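You operate a simulated robot arm through the tools that you are given. There is no shell and no other tool. Be economical: measure what you need, move in short steps, check, and stop when the job is done.

The job below is to be done with a simulated robot arm. You get a single attempt, and the scene is never put back.

## Task
Seat the green beaker in the low steel ring and run 30 ml of syrup into it.
Fine: swing the chute over the ring, press the green stub knob, park the chute again; spill none.
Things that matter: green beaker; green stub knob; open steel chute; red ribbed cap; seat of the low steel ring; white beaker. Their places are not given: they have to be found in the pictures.

The check looks at the end state, three seconds after you hand in, the way a careful person would. Anything else that was tipped, shoved, dropped, spilled or broken makes it a failure.

## Robot
A 7-joint arm with a two-finger parallel gripper, fixed in place. Base frame: the origin is at the foot of the arm, x ahead of it, y to its left, z up; the work surface is at about z = 0.85. Readings come in m, degrees, newtons and seconds.
Its first joint turns from -166.0 to 166.0 degrees. Payload 4.4 kg.
The TCP is the grasp point between the finger pads, 0.023 m short of the fingertips. In the tool frame z runs along the fingers and y along their closing line. Largest opening 0.094 m; finger width 0.038, thickness 0.01; the body of the gripper, 0.054 by 0.096 m, starts 0.039 m behind the TCP.
Orientation is told as [roll, pitch, yaw] about the base's x, y, z axes, in that order, counted from this pose: with the fingers straight down and closing along the base's y, the tool's x points along the base's -x, its y along +y and its z along -z.

## Interface
- The arm moves only by the tool drive_tool. Its argument "moves" is a list of rows, each a list of 7 numbers: the shift along the tool's x, y, z in units of 40 mm (1.0 is 40 mm), then the turn, a rotation vector about the tool's x, y, z in units of 4 degrees (1.0 is 4 degrees), then the gripper command, from -1 (shut) to 1 (fully open), values between in proportion. In form: [[tx, ty, tz, rx, ry, rz, fingers], ...]. A call has 1 to 8 rows; each row shifts and turns the commanded pose from where the row before left it, along the tool's axes as they then stand. A call with a number of a shift or a turn outside -1 to 1 is refused whole. Rows are played at 5 a second. More than 0.05 m and 8.6 degrees between two rows, or a gripper value outside its range, and nothing of the call is played. A pose out of reach is approached as far as the arm can. The call stops where the force on the tool passes 60 N (or 10 N more than at its start, if that is more) or the arm is blocked; 0.2 s more then pass. Each finger travels about 0.072 m/s and halts on what it meets, pressing with about 22 N; the grip force reading is that of the motor and also rises with nothing between the fingers. The clock runs only during rows and for 0.2 s after the last one: add rows that do not move to give the fingers time. The reply holds the time, the measured pose of the TCP, the force on the tool along the base axes, the opening and the grip force, in the units named above and with some noise, with the torque about the TCP (base axes, N m) and any sound that the robot's microphone picked up.
- Cameras (640 x 400 px; columns grow to the right, rows downward): "scene" is fixed at [0.3982, 0.6501, 1.6253]; the picture's right is [-0.84, -0.55, 0.00], its down [-0.29, 0.44, -0.85] and it looks along [0.46, -0.71, -0.53] (base axes); focal length 334 px, centre (320, 200). "wrist" rides on the gripper at [0.087, 0.016, -0.074] in the tool frame; the picture's right is [-0.18, 0.98, 0.00], its down [-0.58, -0.11, -0.81] and it looks along [-0.79, -0.15, 0.59] (tool axes); focal length 243 px, centre (320, 200).
- capture(camera): a new picture of that camera. It takes no simulated time.
- measure_at(camera, pixels): for up to 12 pixels [column, row] of the newest picture of that camera ("zoom" is the newest enlarged one), the place [x, y, z] in the base frame of the surface seen there, good to about 0.002 m. It takes no simulated time.
- close_up(camera, box): a new picture of the part [left, top, right, bottom] of that camera's present view, enlarged. It takes no simulated time.
- close_job(): hands the job in; it is judged then, once.

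Keep the steps short. Do not move on a guess: measure, check each grasp and each placing, and mend mistakes. In all there are 80 turns and 46 pictures (those below and enlarged ones count). Leave the gripper open and the arm clear of the work at the hand-in unless told otherwise, and finish with a single line.

The tools are called after "Call:" as name(argument=value, ...) on one line, values as JSON. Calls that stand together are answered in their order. drive_tool: Moves the arm, as the interface text tells. Its arguments: {"type":"object","properties":{"moves":{"type":"array","items":{"type":"array","items":{"type":"number"}}}},"required":["moves"]} The other tools are called the same way: capture (camera) takes a picture; measure_at (camera, pixels) gives the place of the surface under pixels of a picture; close_up (camera, box) takes an enlarged picture of a part of a camera's view; close_job () hands the job in.

At the start:

```text
time_s: 0.0
position: [0.5907, -0.2736, 1.3935]
tcp_rot: [0.0, 0.0, 0.0]
contact_force: [-0.2, -1.1, 0.3]
ft_torque: [0.02, 0.0, 0.05]
opening: 0.0943
gripper_force: 0.0
```

scene: 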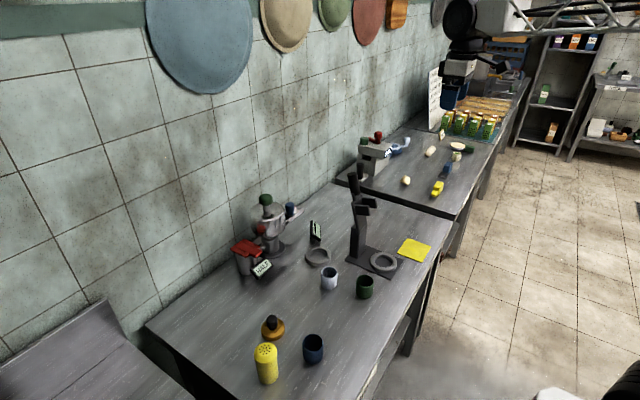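
wrist: 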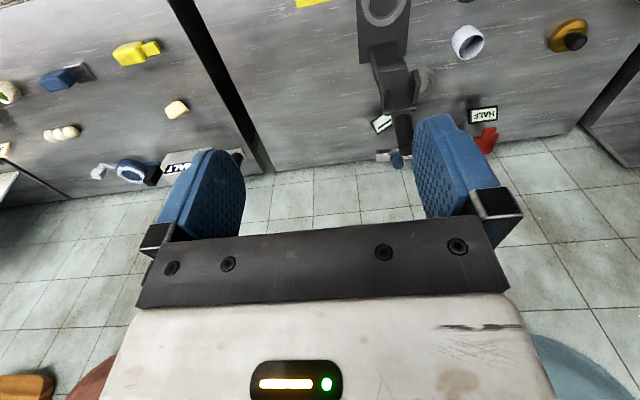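

I see a bench with a dispenser (knobs, red cap) around (270,230), a stand at (365,220), and white and green beakers. I'll enlarge those areas first.

Call:
close_up(camera="scene", box=[220, 180, 348, 300])

Call:
close_up(camera="scene", box=[310, 160, 450, 310])

Call:
close_up(camera="scene", box=[330, 110, 480, 220])

```text
3.33 times, centred on (284, 240) of scene
```

zoom: 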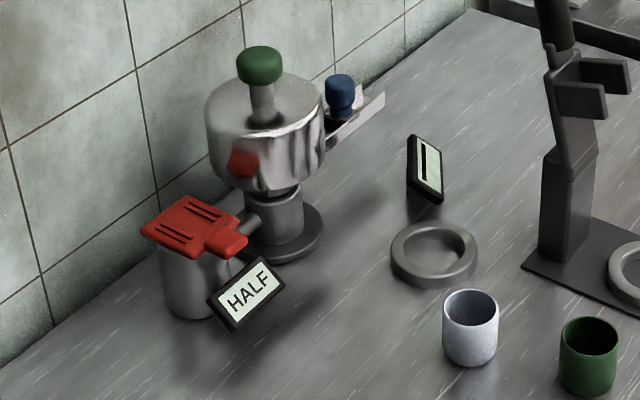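

```text
2.67 times, centred on (380, 235) of scene
```

zoom: 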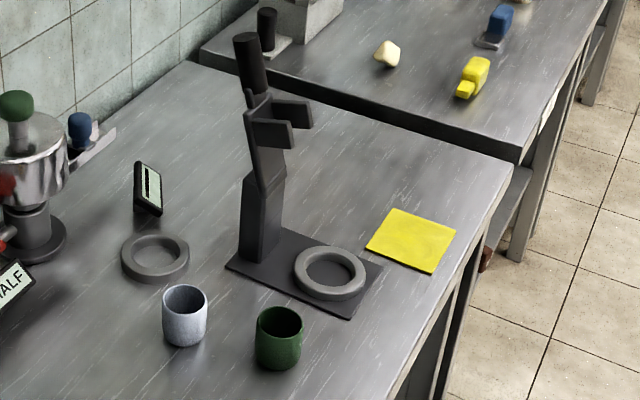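

```text
3.64 times, centred on (405, 165) of scene
```

zoom: 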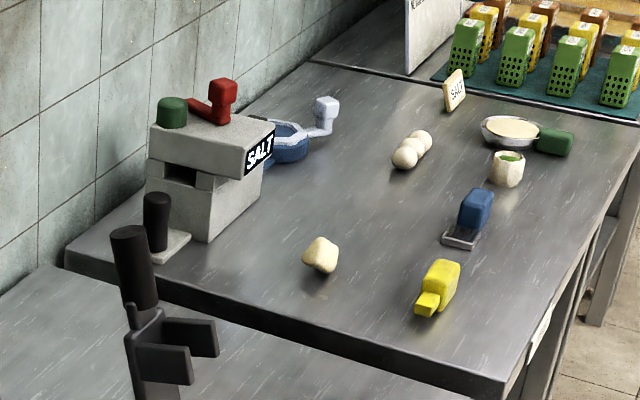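

Next I'll measure the key points: both rings, beakers, knob, chute and red cap.

Call:
capture(camera="scene")

Call:
measure_at(camera="scene", pixels=[[266, 199], [266, 214], [291, 207], [297, 210], [265, 229], [256, 246], [263, 267], [318, 257], [316, 230], [330, 272], [365, 280], [384, 262]])

Call:
close_up(camera="scene", box=[225, 185, 305, 235])

Call:
close_up(camera="wrist", box=[350, 0, 610, 165])

```text
40 pictures are left
```

scene: 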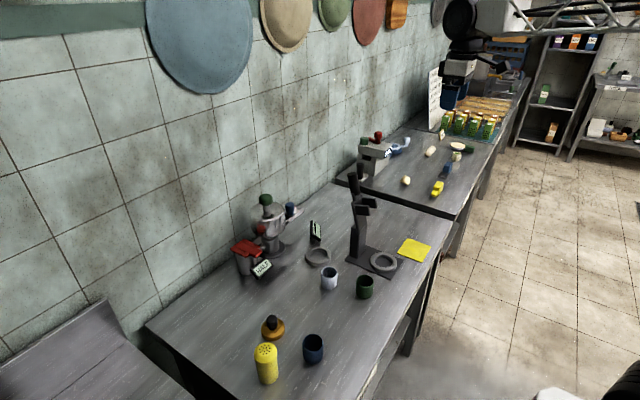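

```text
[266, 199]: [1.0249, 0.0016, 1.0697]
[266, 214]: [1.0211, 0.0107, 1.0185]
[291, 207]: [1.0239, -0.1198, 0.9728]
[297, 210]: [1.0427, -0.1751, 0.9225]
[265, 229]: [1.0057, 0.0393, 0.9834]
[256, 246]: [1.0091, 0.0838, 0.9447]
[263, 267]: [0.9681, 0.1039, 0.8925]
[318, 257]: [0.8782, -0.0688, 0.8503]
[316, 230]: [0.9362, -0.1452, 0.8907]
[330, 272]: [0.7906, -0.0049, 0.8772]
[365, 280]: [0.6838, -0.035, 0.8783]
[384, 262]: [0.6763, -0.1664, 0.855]
```

```text
8.00 times, centred on (265, 210) of scene
```

zoom: 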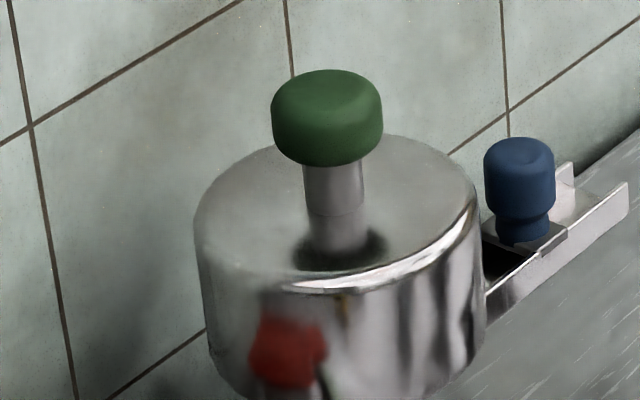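

```text
2.42 times, centred on (480, 82) of wrist
```

zoom: 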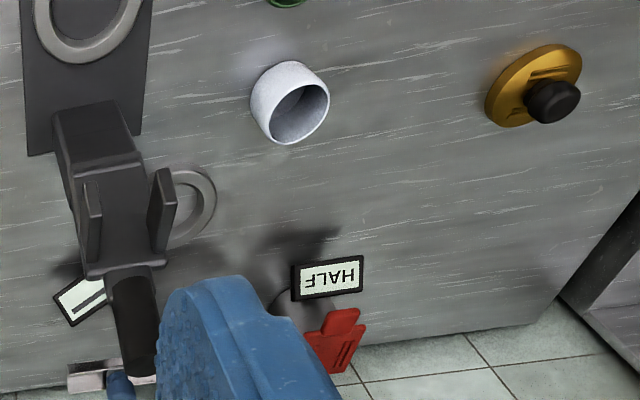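

The dispenser body sits at about (1.02, 0.0), with the chute parked toward -y. I'll zoom in on the two signs and on the cap.

Call:
close_up(camera="scene", box=[298, 215, 338, 240])

Call:
close_up(camera="scene", box=[225, 225, 295, 285])

```text
16.00 times, centred on (318, 228) of scene
```

zoom: 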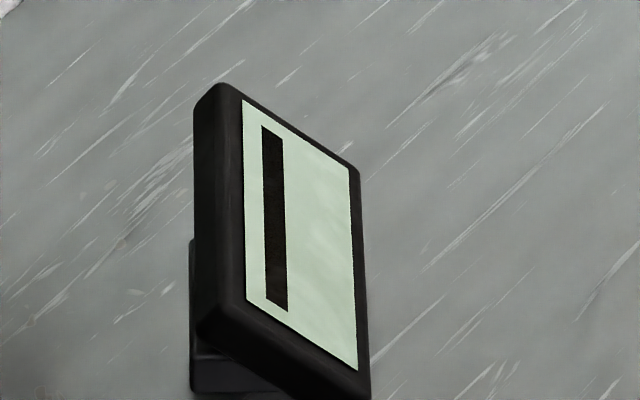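

```text
6.67 times, centred on (260, 255) of scene
```

zoom: 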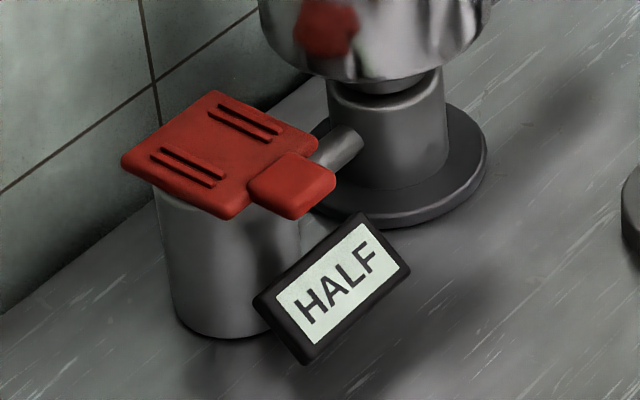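

Now I'll enlarge the beakers and ring so I can measure them properly.

Call:
close_up(camera="scene", box=[300, 240, 400, 302])

```text
6.40 times, centred on (350, 271) of scene
```

zoom: 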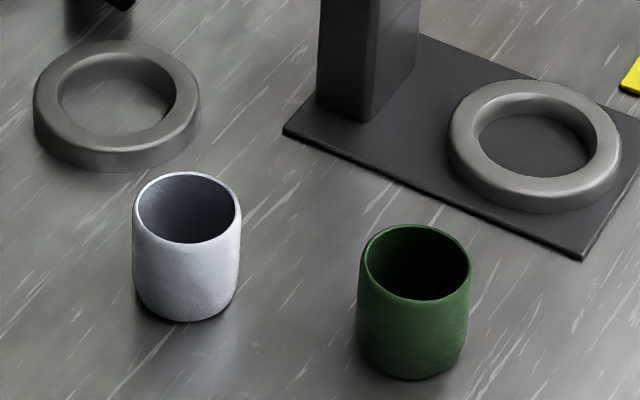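

Call:
measure_at(camera="zoom", pixels=[[362, 260], [469, 262], [416, 303], [416, 227], [412, 372], [118, 55], [115, 140], [40, 95], [192, 95], [118, 105], [137, 205], [240, 210]])

Call:
measure_at(camera="scene", pixels=[[266, 196], [260, 205], [272, 205], [291, 203], [286, 207], [296, 207], [303, 208], [300, 214], [284, 226], [247, 222], [350, 175], [370, 202]])

```text
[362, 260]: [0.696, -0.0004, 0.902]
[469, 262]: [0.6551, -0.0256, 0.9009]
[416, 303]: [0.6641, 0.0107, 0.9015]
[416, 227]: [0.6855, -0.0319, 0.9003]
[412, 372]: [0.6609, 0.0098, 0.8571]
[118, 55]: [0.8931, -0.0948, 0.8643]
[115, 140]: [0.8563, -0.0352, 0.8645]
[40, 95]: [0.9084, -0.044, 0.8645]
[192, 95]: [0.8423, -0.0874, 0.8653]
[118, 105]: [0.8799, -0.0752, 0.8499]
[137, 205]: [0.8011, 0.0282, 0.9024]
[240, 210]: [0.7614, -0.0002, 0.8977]
```

```text
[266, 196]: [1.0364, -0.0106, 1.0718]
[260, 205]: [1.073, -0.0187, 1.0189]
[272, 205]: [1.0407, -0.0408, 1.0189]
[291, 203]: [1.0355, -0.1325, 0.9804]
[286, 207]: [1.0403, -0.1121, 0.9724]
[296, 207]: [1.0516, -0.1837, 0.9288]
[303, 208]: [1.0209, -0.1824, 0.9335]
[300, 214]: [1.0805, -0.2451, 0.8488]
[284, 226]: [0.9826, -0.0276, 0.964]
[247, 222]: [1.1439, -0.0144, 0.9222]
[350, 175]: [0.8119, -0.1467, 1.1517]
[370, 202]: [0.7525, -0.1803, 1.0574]
```

Green beaker: rim centre (0.675, -0.012), rim z 0.901, about 48 mm wide. Ring: centre (0.875, -0.066), top at 0.8645. First I'll move at height until I'm over the green beaker.

Call:
drive_tool(moves=[[-0.301, 0.937, 0, 0, 0, 0, 1], [-0.301, 0.937, 0, 0, 0, 0, 1], [-0.301, 0.937, 0, 0, 0, 0, 1], [-0.301, 0.937, 0, 0, 0, 0, 1], [-0.301, 0.937, 0, 0, 0, 0, 1], [-0.301, 0.937, 0, 0, 0, 0, 1], [-0.301, 0.937, 0, 0, 0, 0, 1], [0, 0, 1, 0, 0, 0, 1]])

Call:
measure_at(camera="scene", pixels=[[352, 180], [358, 200], [356, 215], [358, 240], [350, 240], [363, 240], [360, 253], [375, 207], [372, 196], [354, 195], [369, 210], [400, 272]])

```text
time_s: 1.8
position: [0.6744, -0.0088, 1.354]
tcp_rot: [0.0, -0.1, 0.0]
contact_force: [0.7, 1.0, 0.0]
ft_torque: [0.05, -0.05, 0.03]
opening: 0.0941
gripper_force: 0.1
```

```text
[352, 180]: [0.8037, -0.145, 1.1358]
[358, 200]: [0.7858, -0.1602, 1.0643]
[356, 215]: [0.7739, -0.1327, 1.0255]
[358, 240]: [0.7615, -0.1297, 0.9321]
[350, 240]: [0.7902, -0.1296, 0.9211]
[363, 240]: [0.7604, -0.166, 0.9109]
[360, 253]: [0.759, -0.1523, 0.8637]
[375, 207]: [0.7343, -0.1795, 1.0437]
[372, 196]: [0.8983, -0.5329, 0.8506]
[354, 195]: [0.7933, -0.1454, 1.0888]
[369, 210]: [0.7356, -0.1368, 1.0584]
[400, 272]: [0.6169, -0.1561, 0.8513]
```

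The stand column is at x 0.76–0.80, y about -0.13 to -0.17, with its top at 1.15, so I'll keep clear of it. Now I'll descend over the green beaker and look.

Call:
drive_tool(moves=[[0, -0.07, 1, 0, 0, 0, 1], [0, 0, 1, 0, 0, 0, 1], [0, 0, 1, 0, 0, 0, 1], [0, 0, 1, 0, 0, 0, 1], [0, 0, 1, 0, 0, 0, 1], [0, 0, 1, 0, 0, 0, 1], [0, 0, 1, 0, 0, 0, 1], [0, 0, 1, 0, 0, 0, 1]])

Call:
capture(camera="wrist")

```text
time_s: 3.6
position: [0.6742, -0.0139, 1.0315]
tcp_rot: [0.0, -0.2, 0.1]
contact_force: [0.1, -0.6, 0.8]
ft_torque: [0.01, 0.03, 0.03]
opening: 0.0941
gripper_force: 0.0
```

```text
34 pictures are left
```

wrist: 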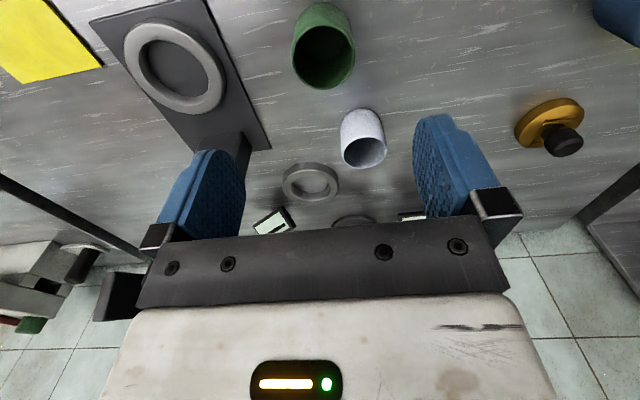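

I'll check the green beaker's rim from the wrist view.

Call:
measure_at(camera="wrist", pixels=[[294, 58], [354, 55], [322, 88], [325, 28], [313, 183], [289, 192], [336, 174], [301, 167], [325, 194]])

```text
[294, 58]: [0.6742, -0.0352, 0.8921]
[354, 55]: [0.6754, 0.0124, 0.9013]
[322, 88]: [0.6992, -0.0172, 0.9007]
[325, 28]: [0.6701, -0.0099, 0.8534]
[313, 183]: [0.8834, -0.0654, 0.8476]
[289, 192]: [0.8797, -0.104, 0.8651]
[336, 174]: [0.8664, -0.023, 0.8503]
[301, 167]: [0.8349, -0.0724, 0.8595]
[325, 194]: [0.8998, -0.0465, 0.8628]
```

The beaker centre is confirmed at (0.675, -0.0115). I'll descend to z 0.893 and close on it.

Call:
drive_tool(moves=[[-0.02, 0.06, 1, 0, 0, 0, 1], [0, 0, 1, 0, 0, 0, 1], [0, 0, 1, 0, 0, 0, 1], [0, 0, 0.46, 0, 0, 0, 1], [0, 0, 0, 0, 0, 0, 1], [0, 0, 0, 0, 0, 0, 0], [0, 0, 0, 0, 0, 0, -0.2], [0, 0, 0, 0, 0, 0, -0.2]])

```text
time_s: 5.4
position: [0.6772, -0.0113, 0.8924]
tcp_rot: [0.0, 0.0, 0.0]
contact_force: [1.0, 0.4, -0.2]
ft_torque: [0.04, -0.05, -0.02]
opening: 0.0504
gripper_force: 21.7
```

It's gripped: opening 0.050, force 21.7 N. I'll lift 0.11 m and check.

Call:
drive_tool(moves=[[0, 0, -0.5, 0, 0, 0, -0.3], [0, 0, -0.75, 0, 0, 0, -0.3], [0, 0, -0.75, 0, 0, 0, -0.3], [0, 0, -0.75, 0, 0, 0, -0.3], [0, 0, 0, 0, 0, 0, -0.3]])

Call:
capture(camera="scene")

```text
time_s: 6.6
position: [0.6787, -0.0112, 1.0037]
tcp_rot: [0.1, 0.0, 0.1]
contact_force: [0.6, 0.2, -0.2]
ft_torque: [0.0, 0.0, -0.01]
opening: 0.0327
gripper_force: 0.2
```

```text
33 pictures are left
```

scene: 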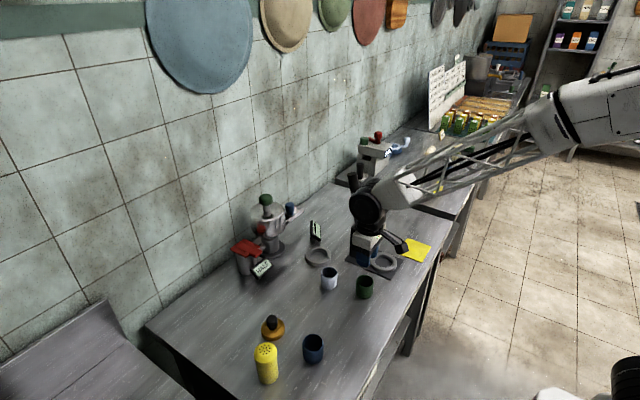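

The gripper closed on nothing: opening 0.033, and the green beaker is still at (365,287), so it slipped. I'll look more closely.

Call:
close_up(camera="scene", box=[320, 220, 420, 310])

Call:
capture(camera="wrist")

```text
4.44 times, centred on (370, 265) of scene
```

zoom: 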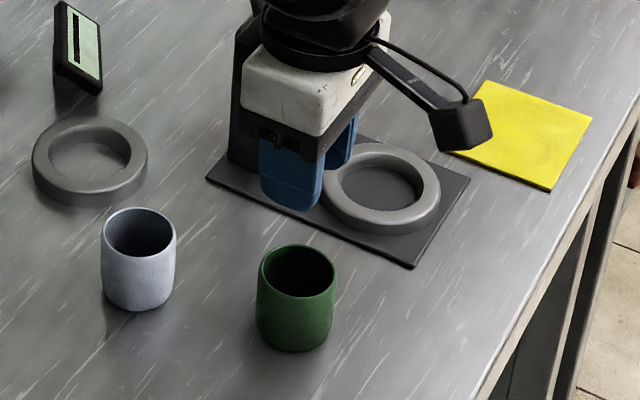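

```text
31 pictures are left
```

wrist: 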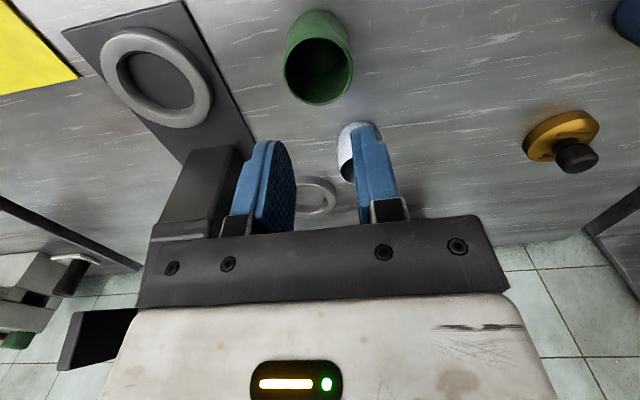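

The beaker is upright and unmoved, and the grip was probably on its narrowing rim. I'll regrip lower and fully shut, and lift slowly. First I'll check its position and shape.

Call:
measure_at(camera="zoom", pixels=[[259, 262], [335, 266], [297, 300], [297, 246], [258, 300], [333, 310], [297, 340], [297, 320], [55, 145], [132, 145], [90, 175], [95, 125]])

Call:
measure_at(camera="wrist", pixels=[[284, 68], [352, 66], [318, 104], [310, 12]])

```text
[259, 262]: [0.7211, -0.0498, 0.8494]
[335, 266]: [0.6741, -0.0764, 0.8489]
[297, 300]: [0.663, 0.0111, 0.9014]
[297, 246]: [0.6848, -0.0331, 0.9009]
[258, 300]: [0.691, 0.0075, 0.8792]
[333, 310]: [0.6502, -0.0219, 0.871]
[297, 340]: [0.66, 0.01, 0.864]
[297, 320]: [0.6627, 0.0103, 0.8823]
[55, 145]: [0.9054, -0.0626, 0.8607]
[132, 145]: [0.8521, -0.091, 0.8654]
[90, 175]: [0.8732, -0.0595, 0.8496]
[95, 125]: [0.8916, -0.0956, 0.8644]
```

```text
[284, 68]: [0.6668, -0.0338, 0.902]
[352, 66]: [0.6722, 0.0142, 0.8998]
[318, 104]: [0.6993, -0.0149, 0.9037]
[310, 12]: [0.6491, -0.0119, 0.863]
```

Call:
drive_tool(moves=[[0.08, 0.0, 0, 0, 0, 0, 1], [0, 0, 0, 0, 0, 0, 1], [0, 0, 1, 0, 0, 0, 1], [0, 0, 1, 0, 0, 0, 1], [0, 0, 1, 0, 0, 0, 1], [0, 0, 0, 0, 0, 0, 1]])

Call:
drive_tool(moves=[[0, 0, 0, 0, 0, 0, 0], [0, 0, 0, 0, 0, 0, -1], [0, 0, 0, 0, 0, 0, -1], [0, 0, 0, 0, 0, 0, -1], [0, 0, 0, 0, 0, 0, -1]])

Call:
drive_tool(moves=[[0, 0, -0.1, 0, 0, 0, -1], [0, 0, -0.2, 0, 0, 0, -1], [0, 0, -0.2, 0, 0, 0, -1], [0, 0, 0, 0, 0, 0, -1]])

```text
time_s: 8.0
position: [0.674, -0.0102, 0.8826]
tcp_rot: [0.0, 0.0, 0.0]
contact_force: [-0.4, 0.7, -0.2]
ft_torque: [0.02, 0.01, -0.03]
opening: 0.094
gripper_force: 0.0
```

```text
time_s: 9.2
position: [0.6742, -0.0113, 0.8833]
tcp_rot: [0.0, 0.0, -0.1]
contact_force: [0.6, -0.6, -0.2]
ft_torque: [0.0, 0.07, 0.02]
opening: 0.0506
gripper_force: 21.9
```

```text
time_s: 10.2
position: [0.6736, -0.0113, 0.9024]
tcp_rot: [0.0, -0.1, 0.0]
contact_force: [0.2, -0.1, -1.1]
ft_torque: [-0.01, 0.03, 0.01]
opening: 0.0504
gripper_force: 22.4
```

It's holding after 20 mm. I'll lift further, slowly, and look.

Call:
drive_tool(moves=[[0, 0, -0.3, 0, 0, 0, -1], [0, 0, -0.4, 0, 0, 0, -1], [0, 0, -0.4, 0, 0, 0, -1], [0, 0, -0.4, 0, 0, 0, -1], [0, 0, -0.4, 0, 0, 0, -1], [0, 0, -0.2, 0, 0, 0, -1], [0, 0, 0, 0, 0, 0, -1]])

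Call:
close_up(camera="scene", box=[320, 220, 420, 310])

```text
time_s: 11.8
position: [0.6743, -0.0119, 0.9898]
tcp_rot: [0.0, 0.0, 0.1]
contact_force: [0.2, 0.0, -1.7]
ft_torque: [-0.01, 0.0, 0.04]
opening: 0.0508
gripper_force: 22.1
```

```text
4.44 times, centred on (370, 265) of scene
```

zoom: 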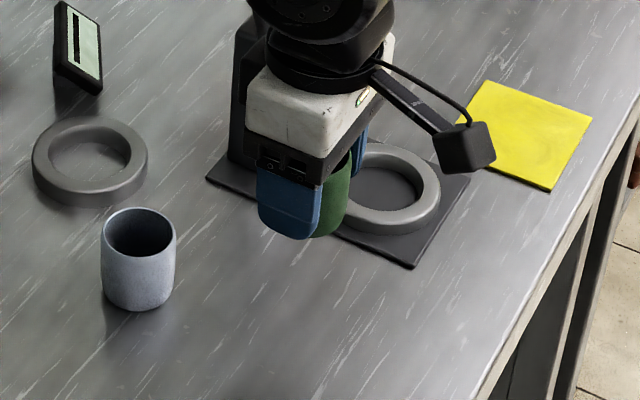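

It's held securely. Now I'll carry it at this height to over the ring, in gentle rows.

Call:
drive_tool(moves=[[-0.5, -0.135, 0, 0, 0, 0, -1], [-0.7, -0.19, 0, 0, 0, 0, -1], [-0.7, -0.19, 0, 0, 0, 0, -1], [-0.7, -0.19, 0, 0, 0, 0, -1], [-0.7, -0.19, 0, 0, 0, 0, -1], [-0.7, -0.19, 0, 0, 0, 0, -1], [-0.7, -0.19, 0, 0, 0, 0, -1], [-0.32, -0.08, 0, 0, 0, 0, -1]])

Call:
capture(camera="scene")

Call:
capture(camera="wrist")

```text
time_s: 13.6
position: [0.8736, -0.067, 0.9891]
tcp_rot: [0.0, 0.1, 0.0]
contact_force: [0.3, 0.2, -1.1]
ft_torque: [0.01, -0.02, 0.01]
opening: 0.0506
gripper_force: 21.6
```

```text
29 pictures are left
```

scene: 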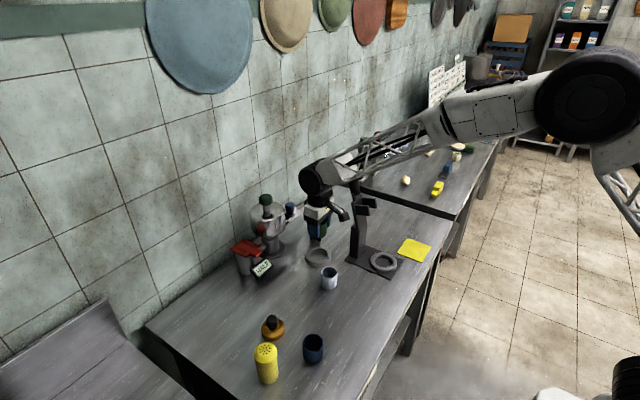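

```text
28 pictures are left
```

wrist: 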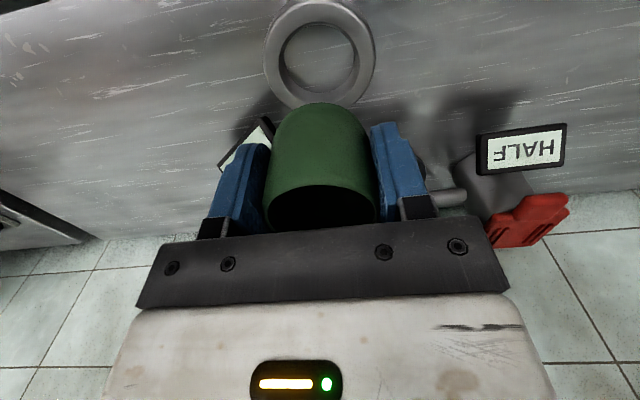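

No contact so far. I'll refine the ring centre from this wrist view, and check the forearm's gap to the stand.

Call:
measure_at(camera="wrist", pixels=[[268, 55], [371, 55], [281, 58], [357, 58], [320, 27], [322, 10], [320, 60], [300, 198], [373, 180], [267, 185], [320, 105]])

Call:
close_up(camera="scene", box=[230, 130, 390, 290])

```text
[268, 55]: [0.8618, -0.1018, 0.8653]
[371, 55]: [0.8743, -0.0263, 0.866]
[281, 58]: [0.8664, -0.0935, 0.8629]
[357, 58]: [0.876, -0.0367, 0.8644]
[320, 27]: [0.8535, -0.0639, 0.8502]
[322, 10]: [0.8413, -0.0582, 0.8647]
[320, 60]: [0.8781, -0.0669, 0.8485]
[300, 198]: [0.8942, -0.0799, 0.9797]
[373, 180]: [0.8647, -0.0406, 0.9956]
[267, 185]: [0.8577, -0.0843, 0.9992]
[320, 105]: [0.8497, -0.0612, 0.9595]
```

```text
2.50 times, centred on (310, 210) of scene
```

zoom: 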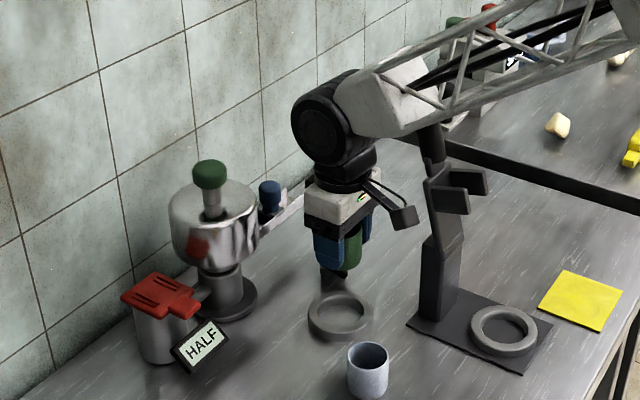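

I'll sharpen the ring centre with a zoom on it, since clearance around the beaker is only about 3 mm.

Call:
close_up(camera="scene", box=[298, 238, 338, 274])

```text
11.11 times, centred on (318, 256) of scene
```

zoom: 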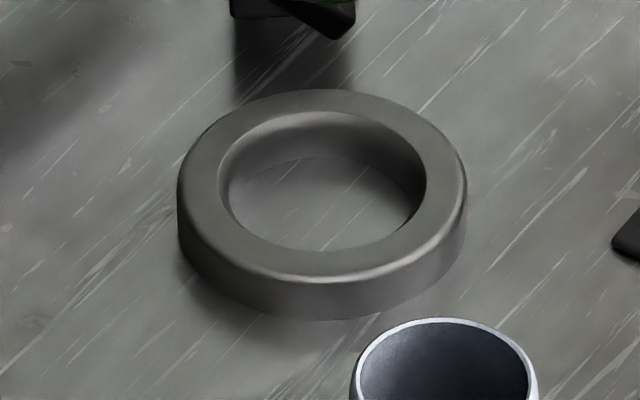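

Call:
measure_at(camera="zoom", pixels=[[325, 93], [323, 275], [183, 190], [462, 190], [322, 110], [322, 253], [218, 190], [428, 185], [240, 115], [400, 115], [225, 245], [415, 250]])

```text
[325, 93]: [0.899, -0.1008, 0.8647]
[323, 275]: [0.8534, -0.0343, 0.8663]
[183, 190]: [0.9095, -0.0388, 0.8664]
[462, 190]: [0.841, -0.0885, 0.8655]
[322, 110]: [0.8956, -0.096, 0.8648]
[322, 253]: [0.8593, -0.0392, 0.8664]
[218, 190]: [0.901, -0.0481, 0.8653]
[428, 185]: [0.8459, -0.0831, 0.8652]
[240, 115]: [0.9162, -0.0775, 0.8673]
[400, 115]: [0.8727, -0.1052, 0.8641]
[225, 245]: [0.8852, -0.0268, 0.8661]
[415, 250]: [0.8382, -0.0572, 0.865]
```

Ring centre is (0.876, -0.066) with an inner radius of about 33 mm. I'll lower to z 0.890, with the fingertips just above the ring's top. There I'll release slowly so the beaker slides the last few mm.

Call:
drive_tool(moves=[[-0.06, 0.02, 0.4, 0, 0, 0, -1], [0, 0, 0.4, 0, 0, 0, -1], [0, 0, 0.4, 0, 0, 0, -1], [0, 0, 0.4, 0, 0, 0, -1], [0, 0, 0.4, 0, 0, 0, -1], [0, 0, 0.3, 0, 0, 0, -1], [0, 0, 0.15, 0, 0, 0, -1], [0, 0, 0, 0, 0, 0, -1]])

Call:
close_up(camera="scene", box=[270, 190, 370, 280])

```text
time_s: 15.4
position: [0.8759, -0.0655, 0.8888]
tcp_rot: [0.0, 0.0, 0.1]
contact_force: [1.5, -12.1, -2.0]
ft_torque: [-0.35, 0.0, -0.09]
opening: 0.0503
gripper_force: 21.6
```

```text
4.44 times, centred on (320, 235) of scene
```

zoom: 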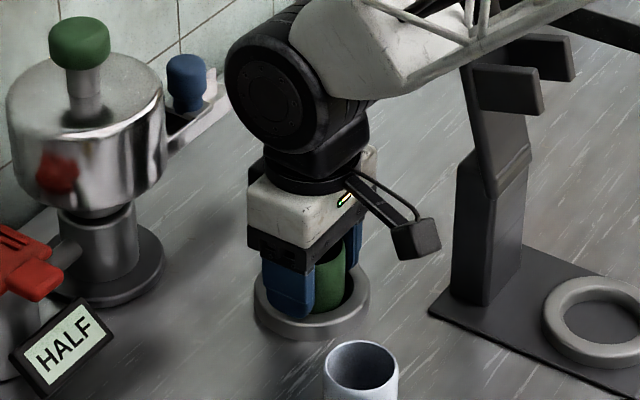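

There's a -12 N sideways force acting about 29 mm below the TCP, so the +y side touches the ring edge. I'll raise 3 mm and re-read.

Call:
drive_tool(moves=[[0, 0, -0.08, 0, 0, 0, -1], [0, 0, 0, 0, 0, 0, -1]])

Call:
close_up(camera="wrist", box=[200, 60, 440, 230])

```text
time_s: 16.0
position: [0.8759, -0.0648, 0.8938]
tcp_rot: [0.0, 0.1, 0.0]
contact_force: [0.5, 0.5, -1.8]
ft_torque: [-0.02, 0.01, -0.01]
opening: 0.0506
gripper_force: 21.8
```

```text
2.35 times, centred on (320, 145) of wrist
```

zoom: 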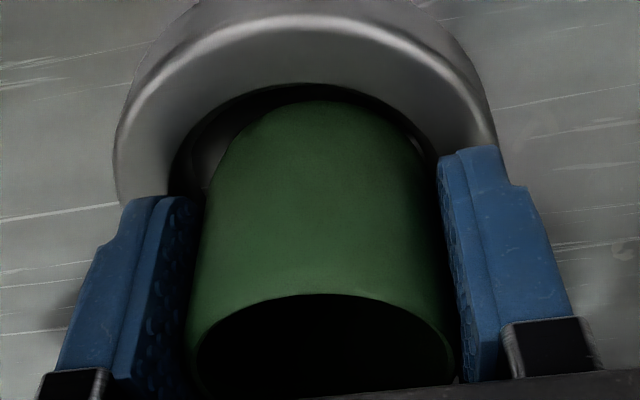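

The force is gone. The beaker sits right of centre in the ring: left gap about 35 px, right about 10 px. I'll shift 3 mm toward -y and lower again.

Call:
drive_tool(moves=[[0, -0.075, 0, 0, 0, 0, -1], [0, 0, 0.06, 0, 0, 0, -1], [0, 0, 0.05, 0, 0, 0, -1], [0, 0, 0, 0, 0, 0, -1]])

Call:
close_up(camera="wrist", box=[200, 60, 440, 230])

```text
time_s: 17.0
position: [0.8756, -0.0687, 0.8885]
tcp_rot: [-0.1, 0.0, 0.0]
contact_force: [-2.0, -1.3, 2.7]
ft_torque: [0.05, 0.14, -0.01]
opening: 0.0505
gripper_force: 21.8
```

```text
2.35 times, centred on (320, 145) of wrist
```

zoom: 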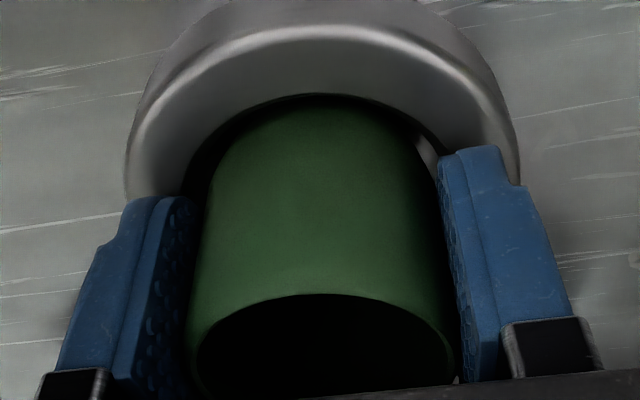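

There's a light upward touch on the near (-x) side. I'll lift a little, shift 2.5 mm forward, then lower again.

Call:
drive_tool(moves=[[0, 0, -0.06, 0, 0, 0, -1], [-0.06, 0.02, 0, 0, 0, 0, -1], [0, 0, 0.06, 0, 0, 0, -1], [0, 0, 0.02, 0, 0, 0, -1], [0, 0, 0, 0, 0, 0, -1]])

Call:
close_up(camera="wrist", box=[200, 60, 440, 230])

```text
time_s: 18.2
position: [0.8775, -0.0662, 0.8888]
tcp_rot: [0.0, -0.1, 0.0]
contact_force: [-16.0, 1.0, 20.0]
ft_torque: [0.09, 0.61, 0.01]
opening: 0.0505
gripper_force: 22.3
```

```text
2.35 times, centred on (320, 145) of wrist
```

zoom: 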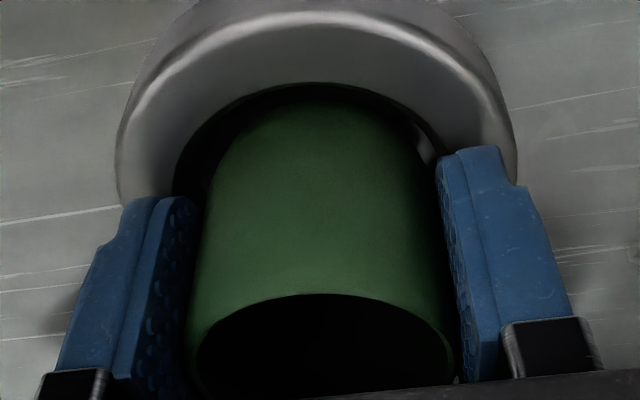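

Now it presses on the far side, so the ring centre is nearer x 0.8755. I'll raise 2 mm, go back 2 mm, and re-read.

Call:
drive_tool(moves=[[0, 0, -0.06, 0, 0, 0, -1], [0.05, -0.015, 0, 0, 0, 0, -1], [0, 0, 0.02, 0, 0, 0, -1], [0, 0, 0, 0, 0, 0, -1]])

```text
time_s: 19.2
position: [0.8763, -0.0668, 0.8888]
tcp_rot: [0.0, -0.1, 0.0]
contact_force: [0.4, -0.1, -2.0]
ft_torque: [-0.01, -0.02, 0.01]
opening: 0.0506
gripper_force: 22.2
```

It hangs free now (-2 N weight only), with the bottom about 6 mm above the seat. I'll release slowly, keeping the fingers as guides.

Call:
drive_tool(moves=[[0, 0, 0, 0, 0, 0, 0.12], [0, 0, 0, 0, 0, 0, 0.16], [0, 0, 0, 0, 0, 0, 0.2], [0, 0, 0, 0, 0, 0, 0.25], [0, 0, 0, 0, 0, 0, 0.3]])

Call:
close_up(camera="wrist", box=[200, 60, 440, 230])

```text
time_s: 20.4
position: [0.878, -0.0675, 0.889]
tcp_rot: [0.0, 0.0, 0.0]
contact_force: [-0.2, 0.0, -1.2]
ft_torque: [-0.01, 0.0, 0.01]
opening: 0.0613
gripper_force: 0.2
```

```text
2.35 times, centred on (320, 145) of wrist
```

zoom: 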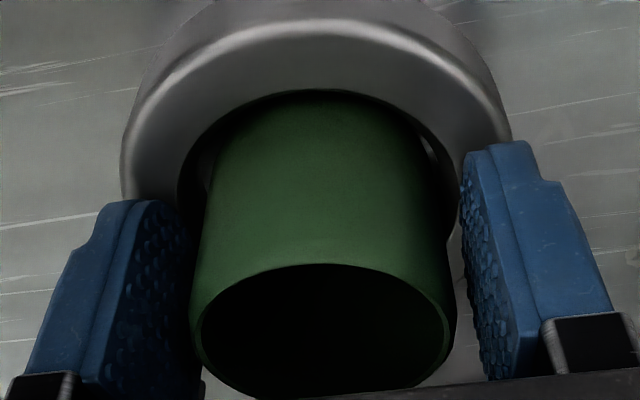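

It dropped into the ring. I'll go straight up and inspect.

Call:
drive_tool(moves=[[0, 0, -0.3, 0, 0, 0, 0.35], [0, 0, -0.5, 0, 0, 0, 0.5], [0, 0, -1, 0, 0, 0, 0.5], [0, 0, -1, 0, 0, 0, 0.5], [0, 0, -1, 0, 0, 0, 0.5], [0, 0, -1, 0, 0, 0, 0.5]])

Call:
capture(camera="wrist")

Call:
close_up(camera="scene", box=[280, 200, 350, 280])

```text
time_s: 21.8
position: [0.8744, -0.068, 1.0811]
tcp_rot: [0.1, 0.1, 0.0]
contact_force: [-0.1, 0.9, 0.2]
ft_torque: [0.05, -0.02, 0.0]
opening: 0.0705
gripper_force: 0.1
```

```text
20 pictures are left
```

wrist: 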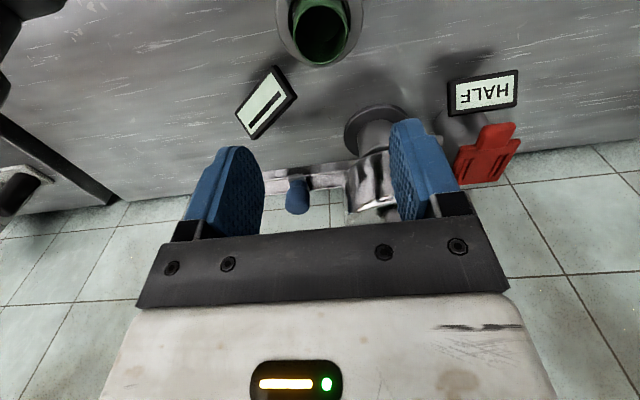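

```text
5.00 times, centred on (315, 240) of scene
```

zoom: 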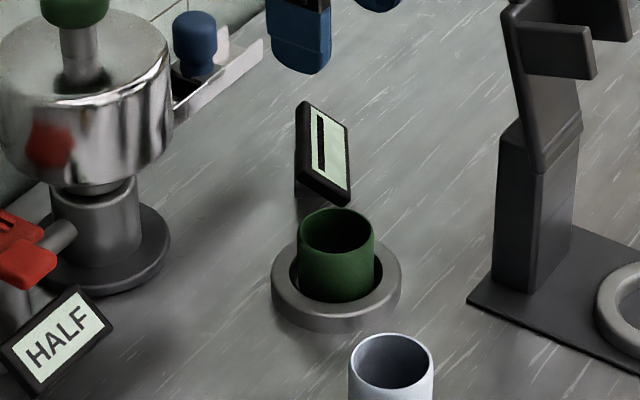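

The beaker is seated upright in the ring. Now I'll measure the beaker rim, blue chute knob and chute from these views.

Call:
measure_at(camera="wrist", pixels=[[297, 210], [290, 198], [306, 198], [298, 185], [275, 177], [330, 168], [330, 182], [372, 185], [375, 130], [292, 30], [348, 30], [320, 62]])

Call:
measure_at(camera="zoom", pixels=[[300, 240], [373, 245], [337, 210], [337, 278], [195, 15], [178, 40], [214, 40], [195, 65], [222, 80], [262, 42], [224, 32], [180, 120]])

```text
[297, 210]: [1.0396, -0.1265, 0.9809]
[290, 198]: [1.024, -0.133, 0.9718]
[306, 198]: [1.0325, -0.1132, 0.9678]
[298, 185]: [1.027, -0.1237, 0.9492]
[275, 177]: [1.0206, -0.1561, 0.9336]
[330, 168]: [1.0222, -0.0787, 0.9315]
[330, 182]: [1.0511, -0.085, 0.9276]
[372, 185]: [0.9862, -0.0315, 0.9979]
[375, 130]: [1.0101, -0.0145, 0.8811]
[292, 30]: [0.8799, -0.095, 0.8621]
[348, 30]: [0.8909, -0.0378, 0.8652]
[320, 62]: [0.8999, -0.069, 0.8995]
```

```text
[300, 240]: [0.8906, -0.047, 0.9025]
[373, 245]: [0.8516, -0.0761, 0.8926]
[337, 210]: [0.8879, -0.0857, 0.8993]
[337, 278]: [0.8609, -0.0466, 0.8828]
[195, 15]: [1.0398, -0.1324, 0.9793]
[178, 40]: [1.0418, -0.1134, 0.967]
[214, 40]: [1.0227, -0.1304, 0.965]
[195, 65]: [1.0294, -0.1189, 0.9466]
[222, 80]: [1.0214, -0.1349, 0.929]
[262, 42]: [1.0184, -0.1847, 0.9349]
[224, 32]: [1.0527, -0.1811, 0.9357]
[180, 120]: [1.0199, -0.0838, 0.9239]
```

The blue knob is at (1.036, -0.123), z 0.945–0.981, and the chute's pivot axis is near (1.037, -0.005). Its swing target over the beaker puts the knob at about (0.926, -0.045). The knob is beyond straight-down reach, so I'll tilt the fingers 28° forward, staying high.

Call:
drive_tool(moves=[[0, 0, 0, 0, -1, 0, 0.2], [0, 0, 0, 0, -1, 0, 0.2], [0, 0, 0, 0, -1, 0, 0.2], [0, 0, 0, 0, -1, 0, 0.2], [0, 0, 0, 0, -1, 0, 0.2], [0, 0, 0, 0, -1, 0, 0.2], [0, 0, 0, 0, -1, 0, 0.2], [0, 0, 0, 0, 0, 0, 0.2]])

```text
time_s: 23.6
position: [0.8763, -0.0679, 1.0826]
tcp_rot: [0.0, -28.1, 0.0]
contact_force: [-0.2, -0.1, 0.1]
ft_torque: [0.02, -0.01, 0.01]
opening: 0.0564
gripper_force: 0.1
```

Now I'll move to a hover above the blue knob, at about (1.036, -0.123, 1.06).

Call:
drive_tool(moves=[[-0.655, -0.275, 0.472, 0, 0, 0, 0.2], [-0.655, -0.275, 0.472, 0, 0, 0, 0.2], [-0.655, -0.275, 0.472, 0, 0, 0, 0.2], [-0.655, -0.275, 0.472, 0, 0, 0, 0.2], [-0.655, -0.275, 0.472, 0, 0, 0, 0.2], [0, 0, 0, 0, 0, 0, 0.2]])

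Call:
close_up(camera="scene", box=[230, 110, 430, 280])

```text
time_s: 25.0
position: [1.0384, -0.1242, 1.0592]
tcp_rot: [0.0, -28.0, 0.1]
contact_force: [0.9, 0.2, -0.3]
ft_torque: [-0.01, 0.02, -0.05]
opening: 0.0563
gripper_force: 0.0
```

```text
2.35 times, centred on (330, 195) of scene
```

zoom: 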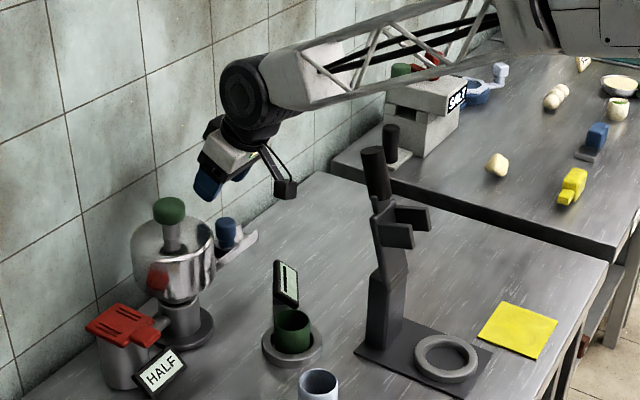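

The arm reaches the hover position. I'll check the forearm's underside against the stand's handle.

Call:
measure_at(camera="zoom", pixels=[[290, 105], [340, 99], [380, 92], [430, 82], [480, 65], [285, 80], [350, 62], [374, 150], [265, 85], [284, 190], [228, 222], [300, 50]])

```text
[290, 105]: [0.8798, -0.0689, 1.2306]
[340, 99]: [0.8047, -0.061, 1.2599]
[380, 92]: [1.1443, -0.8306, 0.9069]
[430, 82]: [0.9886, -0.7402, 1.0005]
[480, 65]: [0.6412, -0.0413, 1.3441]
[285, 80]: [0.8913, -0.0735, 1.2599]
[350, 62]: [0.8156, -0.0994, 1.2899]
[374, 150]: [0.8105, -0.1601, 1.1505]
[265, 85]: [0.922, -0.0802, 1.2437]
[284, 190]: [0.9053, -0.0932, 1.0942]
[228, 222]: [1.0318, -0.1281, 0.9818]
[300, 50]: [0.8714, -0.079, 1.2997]
```

At z 0.97 the forearm underside would be about 1.17, clear of the stand's 1.15 top. I'll lower straight to the knob in small rows.

Call:
drive_tool(moves=[[0.272, 0.01, 0.485, 0, 0, 0, 0.2], [0.272, 0.01, 0.485, 0, 0, 0, 0.2], [0.272, 0.01, 0.485, 0, 0, 0, 0.2], [0.272, 0.0, 0.485, 0, 0, 0, 0.2], [0, 0, 0, 0, 0, 0, 0.2]])

Call:
close_up(camera="scene", box=[250, 120, 370, 240])

Call:
capture(camera="wrist")

```text
time_s: 26.2
position: [1.0333, -0.1197, 0.971]
tcp_rot: [0.0, -28.1, 0.0]
contact_force: [-0.2, 0.0, 0.5]
ft_torque: [-0.03, -0.02, -0.04]
opening: 0.0562
gripper_force: 0.0
```

```text
3.33 times, centred on (310, 180) of scene
```

zoom: 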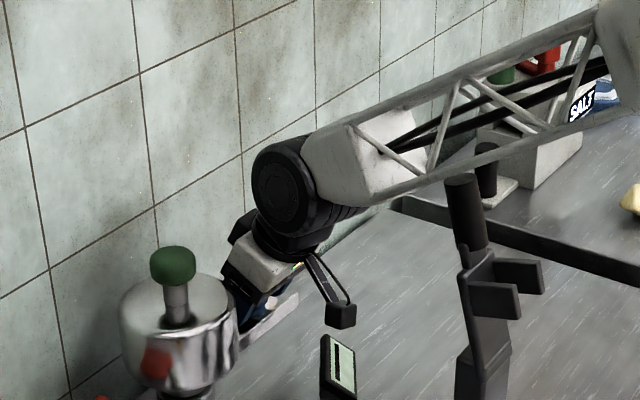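

```text
16 pictures are left
```

wrist: 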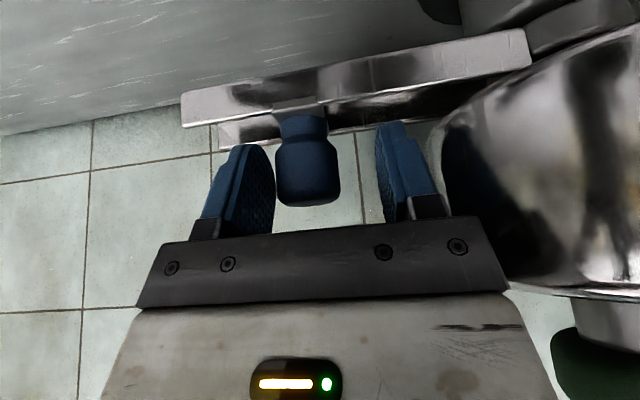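

The knob is between the fingers but left of centre. I'll measure it before closing.

Call:
measure_at(camera="wrist", pixels=[[278, 175], [339, 175], [308, 175], [308, 195], [308, 122], [268, 175], [378, 160], [200, 100], [525, 45], [265, 140]])

```text
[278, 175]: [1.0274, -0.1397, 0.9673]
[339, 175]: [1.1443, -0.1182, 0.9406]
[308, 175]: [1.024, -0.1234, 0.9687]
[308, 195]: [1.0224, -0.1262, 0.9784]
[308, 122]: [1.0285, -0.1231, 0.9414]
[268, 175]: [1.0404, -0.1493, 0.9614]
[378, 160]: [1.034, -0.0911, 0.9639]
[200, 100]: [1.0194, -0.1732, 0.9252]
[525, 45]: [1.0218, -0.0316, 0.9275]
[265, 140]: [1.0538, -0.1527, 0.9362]
```

The knob centre is (1.036, -0.125), so I'll shift 5 mm in -y and close on it. In the same step I'll measure the green knob to fix the pivot axis.

Call:
drive_tool(moves=[[-0.05, -0.125, 0.02, 0, 0, 0, 0.2], [0, 0, 0, 0, 0, 0, 0], [0, 0, 0, 0, 0, 0, -0.3], [0, 0, 0, 0, 0, 0, -1], [0, 0, 0, 0, 0, 0, -1], [0, 0, 0, 0, 0, 0, -1]])

Call:
measure_at(camera="zoom", pixels=[[172, 250], [151, 262], [193, 262], [172, 280], [122, 310], [238, 305], [172, 385], [180, 345], [172, 246], [176, 320]])

```text
time_s: 27.6
position: [1.0358, -0.1274, 0.972]
tcp_rot: [0.0, -28.0, -0.1]
contact_force: [0.2, -41.7, -2.3]
ft_torque: [0.33, 0.03, -0.16]
opening: 0.0298
gripper_force: 45.1
```

```text
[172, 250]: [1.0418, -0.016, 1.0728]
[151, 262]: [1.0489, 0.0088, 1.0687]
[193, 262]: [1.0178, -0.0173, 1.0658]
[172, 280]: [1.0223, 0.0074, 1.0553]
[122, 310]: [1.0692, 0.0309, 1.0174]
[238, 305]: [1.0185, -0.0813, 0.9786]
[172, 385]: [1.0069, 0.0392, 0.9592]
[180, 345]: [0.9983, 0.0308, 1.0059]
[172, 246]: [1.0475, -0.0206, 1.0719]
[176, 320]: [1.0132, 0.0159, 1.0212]
```

I've gripped the knob (0.030 wide), but there's a -42 N side load, so the tool sits a few mm too far +y. I'll ease toward -y.

Call:
drive_tool(moves=[[0, -0.06, 0, 0, 0, 0, -1], [0, 0, 0, 0, 0, 0, -1]])

```text
time_s: 28.2
position: [1.0359, -0.1268, 0.9713]
tcp_rot: [0.0, -28.0, 0.1]
contact_force: [-9.1, -15.7, 1.3]
ft_torque: [-0.74, 0.06, 0.02]
opening: 0.0296
gripper_force: 44.3
```

Now I'll relax a bit more and start the swing along the arc, 14° to begin.

Call:
drive_tool(moves=[[0, -0.03, 0, 0, 0, 0, -1], [0.332, 0.023, -0.176, 0, 0, 0, -1], [0.327, 0.069, -0.174, 0, 0, 0, -1], [0, 0, 0, 0, 0, 0, -1]])

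```text
time_s: 29.2
position: [1.0058, -0.1255, 0.972]
tcp_rot: [0.0, -28.0, 0.0]
contact_force: [0.8, 5.6, 2.4]
ft_torque: [-0.01, 0.2, 0.05]
opening: 0.0294
gripper_force: 44.7
```

It follows with little force. I'll continue to 42°.

Call:
drive_tool(moves=[[0.317, 0.113, -0.168, 0, 0, 0, -1], [0.303, 0.157, -0.161, 0, 0, 0, -1], [0.284, 0.197, -0.15, 0, 0, 0, -1], [0.26, 0.235, -0.138, 0, 0, 0, -1], [0, 0, 0, 0, 0, 0, -1]])

Call:
close_up(camera="scene", box=[230, 160, 370, 280])

```text
time_s: 30.4
position: [0.9546, -0.0977, 0.9704]
tcp_rot: [0.0, -28.0, 0.1]
contact_force: [-27.9, -27.7, 12.4]
ft_torque: [-0.34, 0.08, 0.03]
opening: 0.0295
gripper_force: 44.8
```

```text
3.33 times, centred on (300, 220) of scene
```

zoom: 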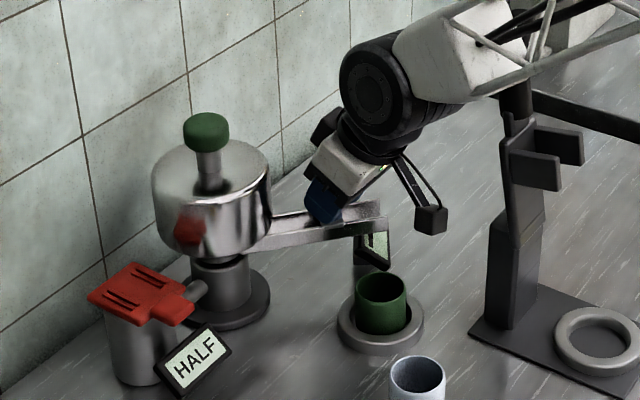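

The chute follows. The force points outward, so the true pivot lies slightly nearer (x about 1.032). I'll correct the arc and continue to about 54°.

Call:
drive_tool(moves=[[0.243, 0.132, -0.129, 0, 0, 0, -1], [0.12, 0.16, -0.065, 0, 0, 0, -1], [0, 0, 0, 0, 0, 0, -1]])

```text
time_s: 31.2
position: [0.9383, -0.0838, 0.9704]
tcp_rot: [-0.1, -28.0, 0.2]
contact_force: [35.5, 25.7, -3.9]
ft_torque: [0.81, -0.22, -0.13]
opening: 0.0296
gripper_force: 45.2
```

Now it's purely radial in the other direction. Between the two readings the pivot is (1.034, -0.004) and R = 0.1237. I'll finish the arc to 69° with that.

Call:
drive_tool(moves=[[0.146, 0.31, -0.077, 0, 0, 0, -1], [0.143, 0.28, -0.076, 0, 0, 0, -1], [0, 0, 0, 0, 0, 0, -1]])

Call:
capture(camera="wrist")

```text
time_s: 32.0
position: [0.925, -0.0635, 0.9705]
tcp_rot: [0.0, -28.0, 0.0]
contact_force: [-19.7, -13.2, 6.8]
ft_torque: [0.54, -0.29, -0.36]
opening: 0.0296
gripper_force: 44.7
```

```text
14 pictures are left
```

wrist: 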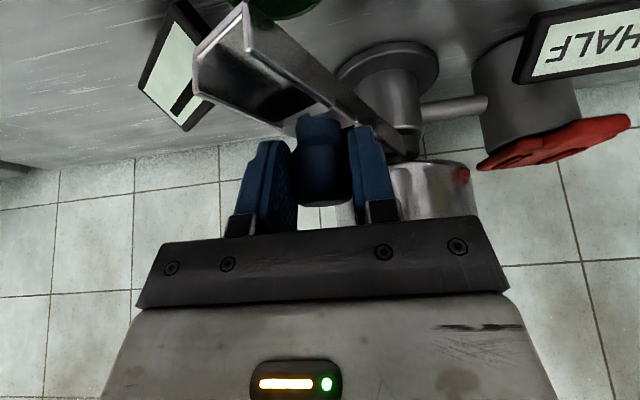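

I'll measure the chute tip relative to the beaker.

Call:
measure_at(camera="wrist", pixels=[[245, 6], [200, 58], [205, 90], [222, 55], [250, 60], [270, 85], [290, 5], [350, 90], [260, 112], [320, 195]])

Call:
close_up(camera="scene", box=[250, 190, 350, 280])

```text
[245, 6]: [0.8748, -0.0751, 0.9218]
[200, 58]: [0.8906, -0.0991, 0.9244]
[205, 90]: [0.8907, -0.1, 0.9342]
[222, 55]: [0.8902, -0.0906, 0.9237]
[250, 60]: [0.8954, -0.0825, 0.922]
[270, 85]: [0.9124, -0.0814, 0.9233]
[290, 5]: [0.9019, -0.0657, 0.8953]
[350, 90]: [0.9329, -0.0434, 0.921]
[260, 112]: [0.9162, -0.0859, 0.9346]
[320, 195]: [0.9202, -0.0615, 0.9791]
```

```text
4.44 times, centred on (300, 235) of scene
```

zoom: 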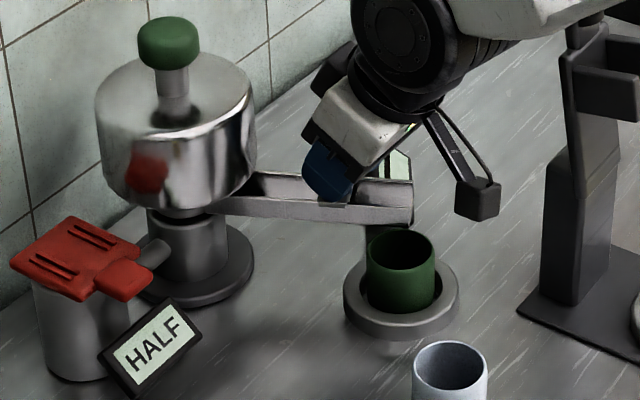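

The chute tip is at 61° and the beaker direction is 69.4°, so I need about 8° more, easing 1 mm outward.

Call:
drive_tool(moves=[[0.085, 0.195, -0.045, 0, 0, 0, -1], [0.085, 0.195, -0.045, 0, 0, 0, -1], [0, 0, 0, 0, 0, 0, -1]])

Call:
capture(camera="wrist")

```text
time_s: 32.8
position: [0.9182, -0.0486, 0.9708]
tcp_rot: [0.0, -28.1, 0.0]
contact_force: [37.2, -41.8, -8.4]
ft_torque: [-0.16, -0.21, 0.13]
opening: 0.0294
gripper_force: 44.9
```

```text
12 pictures are left
```

wrist: 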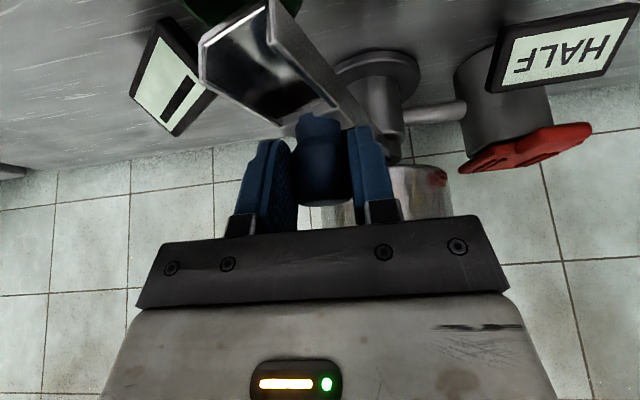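

There's a strong tangential resistance, so the chute has hit its end stop. I'll check the tip against the beaker.

Call:
measure_at(camera="wrist", pixels=[[270, 8], [206, 50], [210, 82], [240, 35], [210, 8], [320, 195], [165, 70], [175, 105]])

```text
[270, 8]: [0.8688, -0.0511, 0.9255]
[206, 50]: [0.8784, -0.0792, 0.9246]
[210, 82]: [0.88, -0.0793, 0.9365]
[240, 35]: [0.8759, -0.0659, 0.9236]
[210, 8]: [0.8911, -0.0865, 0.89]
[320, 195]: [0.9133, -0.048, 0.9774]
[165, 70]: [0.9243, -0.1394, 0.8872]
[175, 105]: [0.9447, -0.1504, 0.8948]
```

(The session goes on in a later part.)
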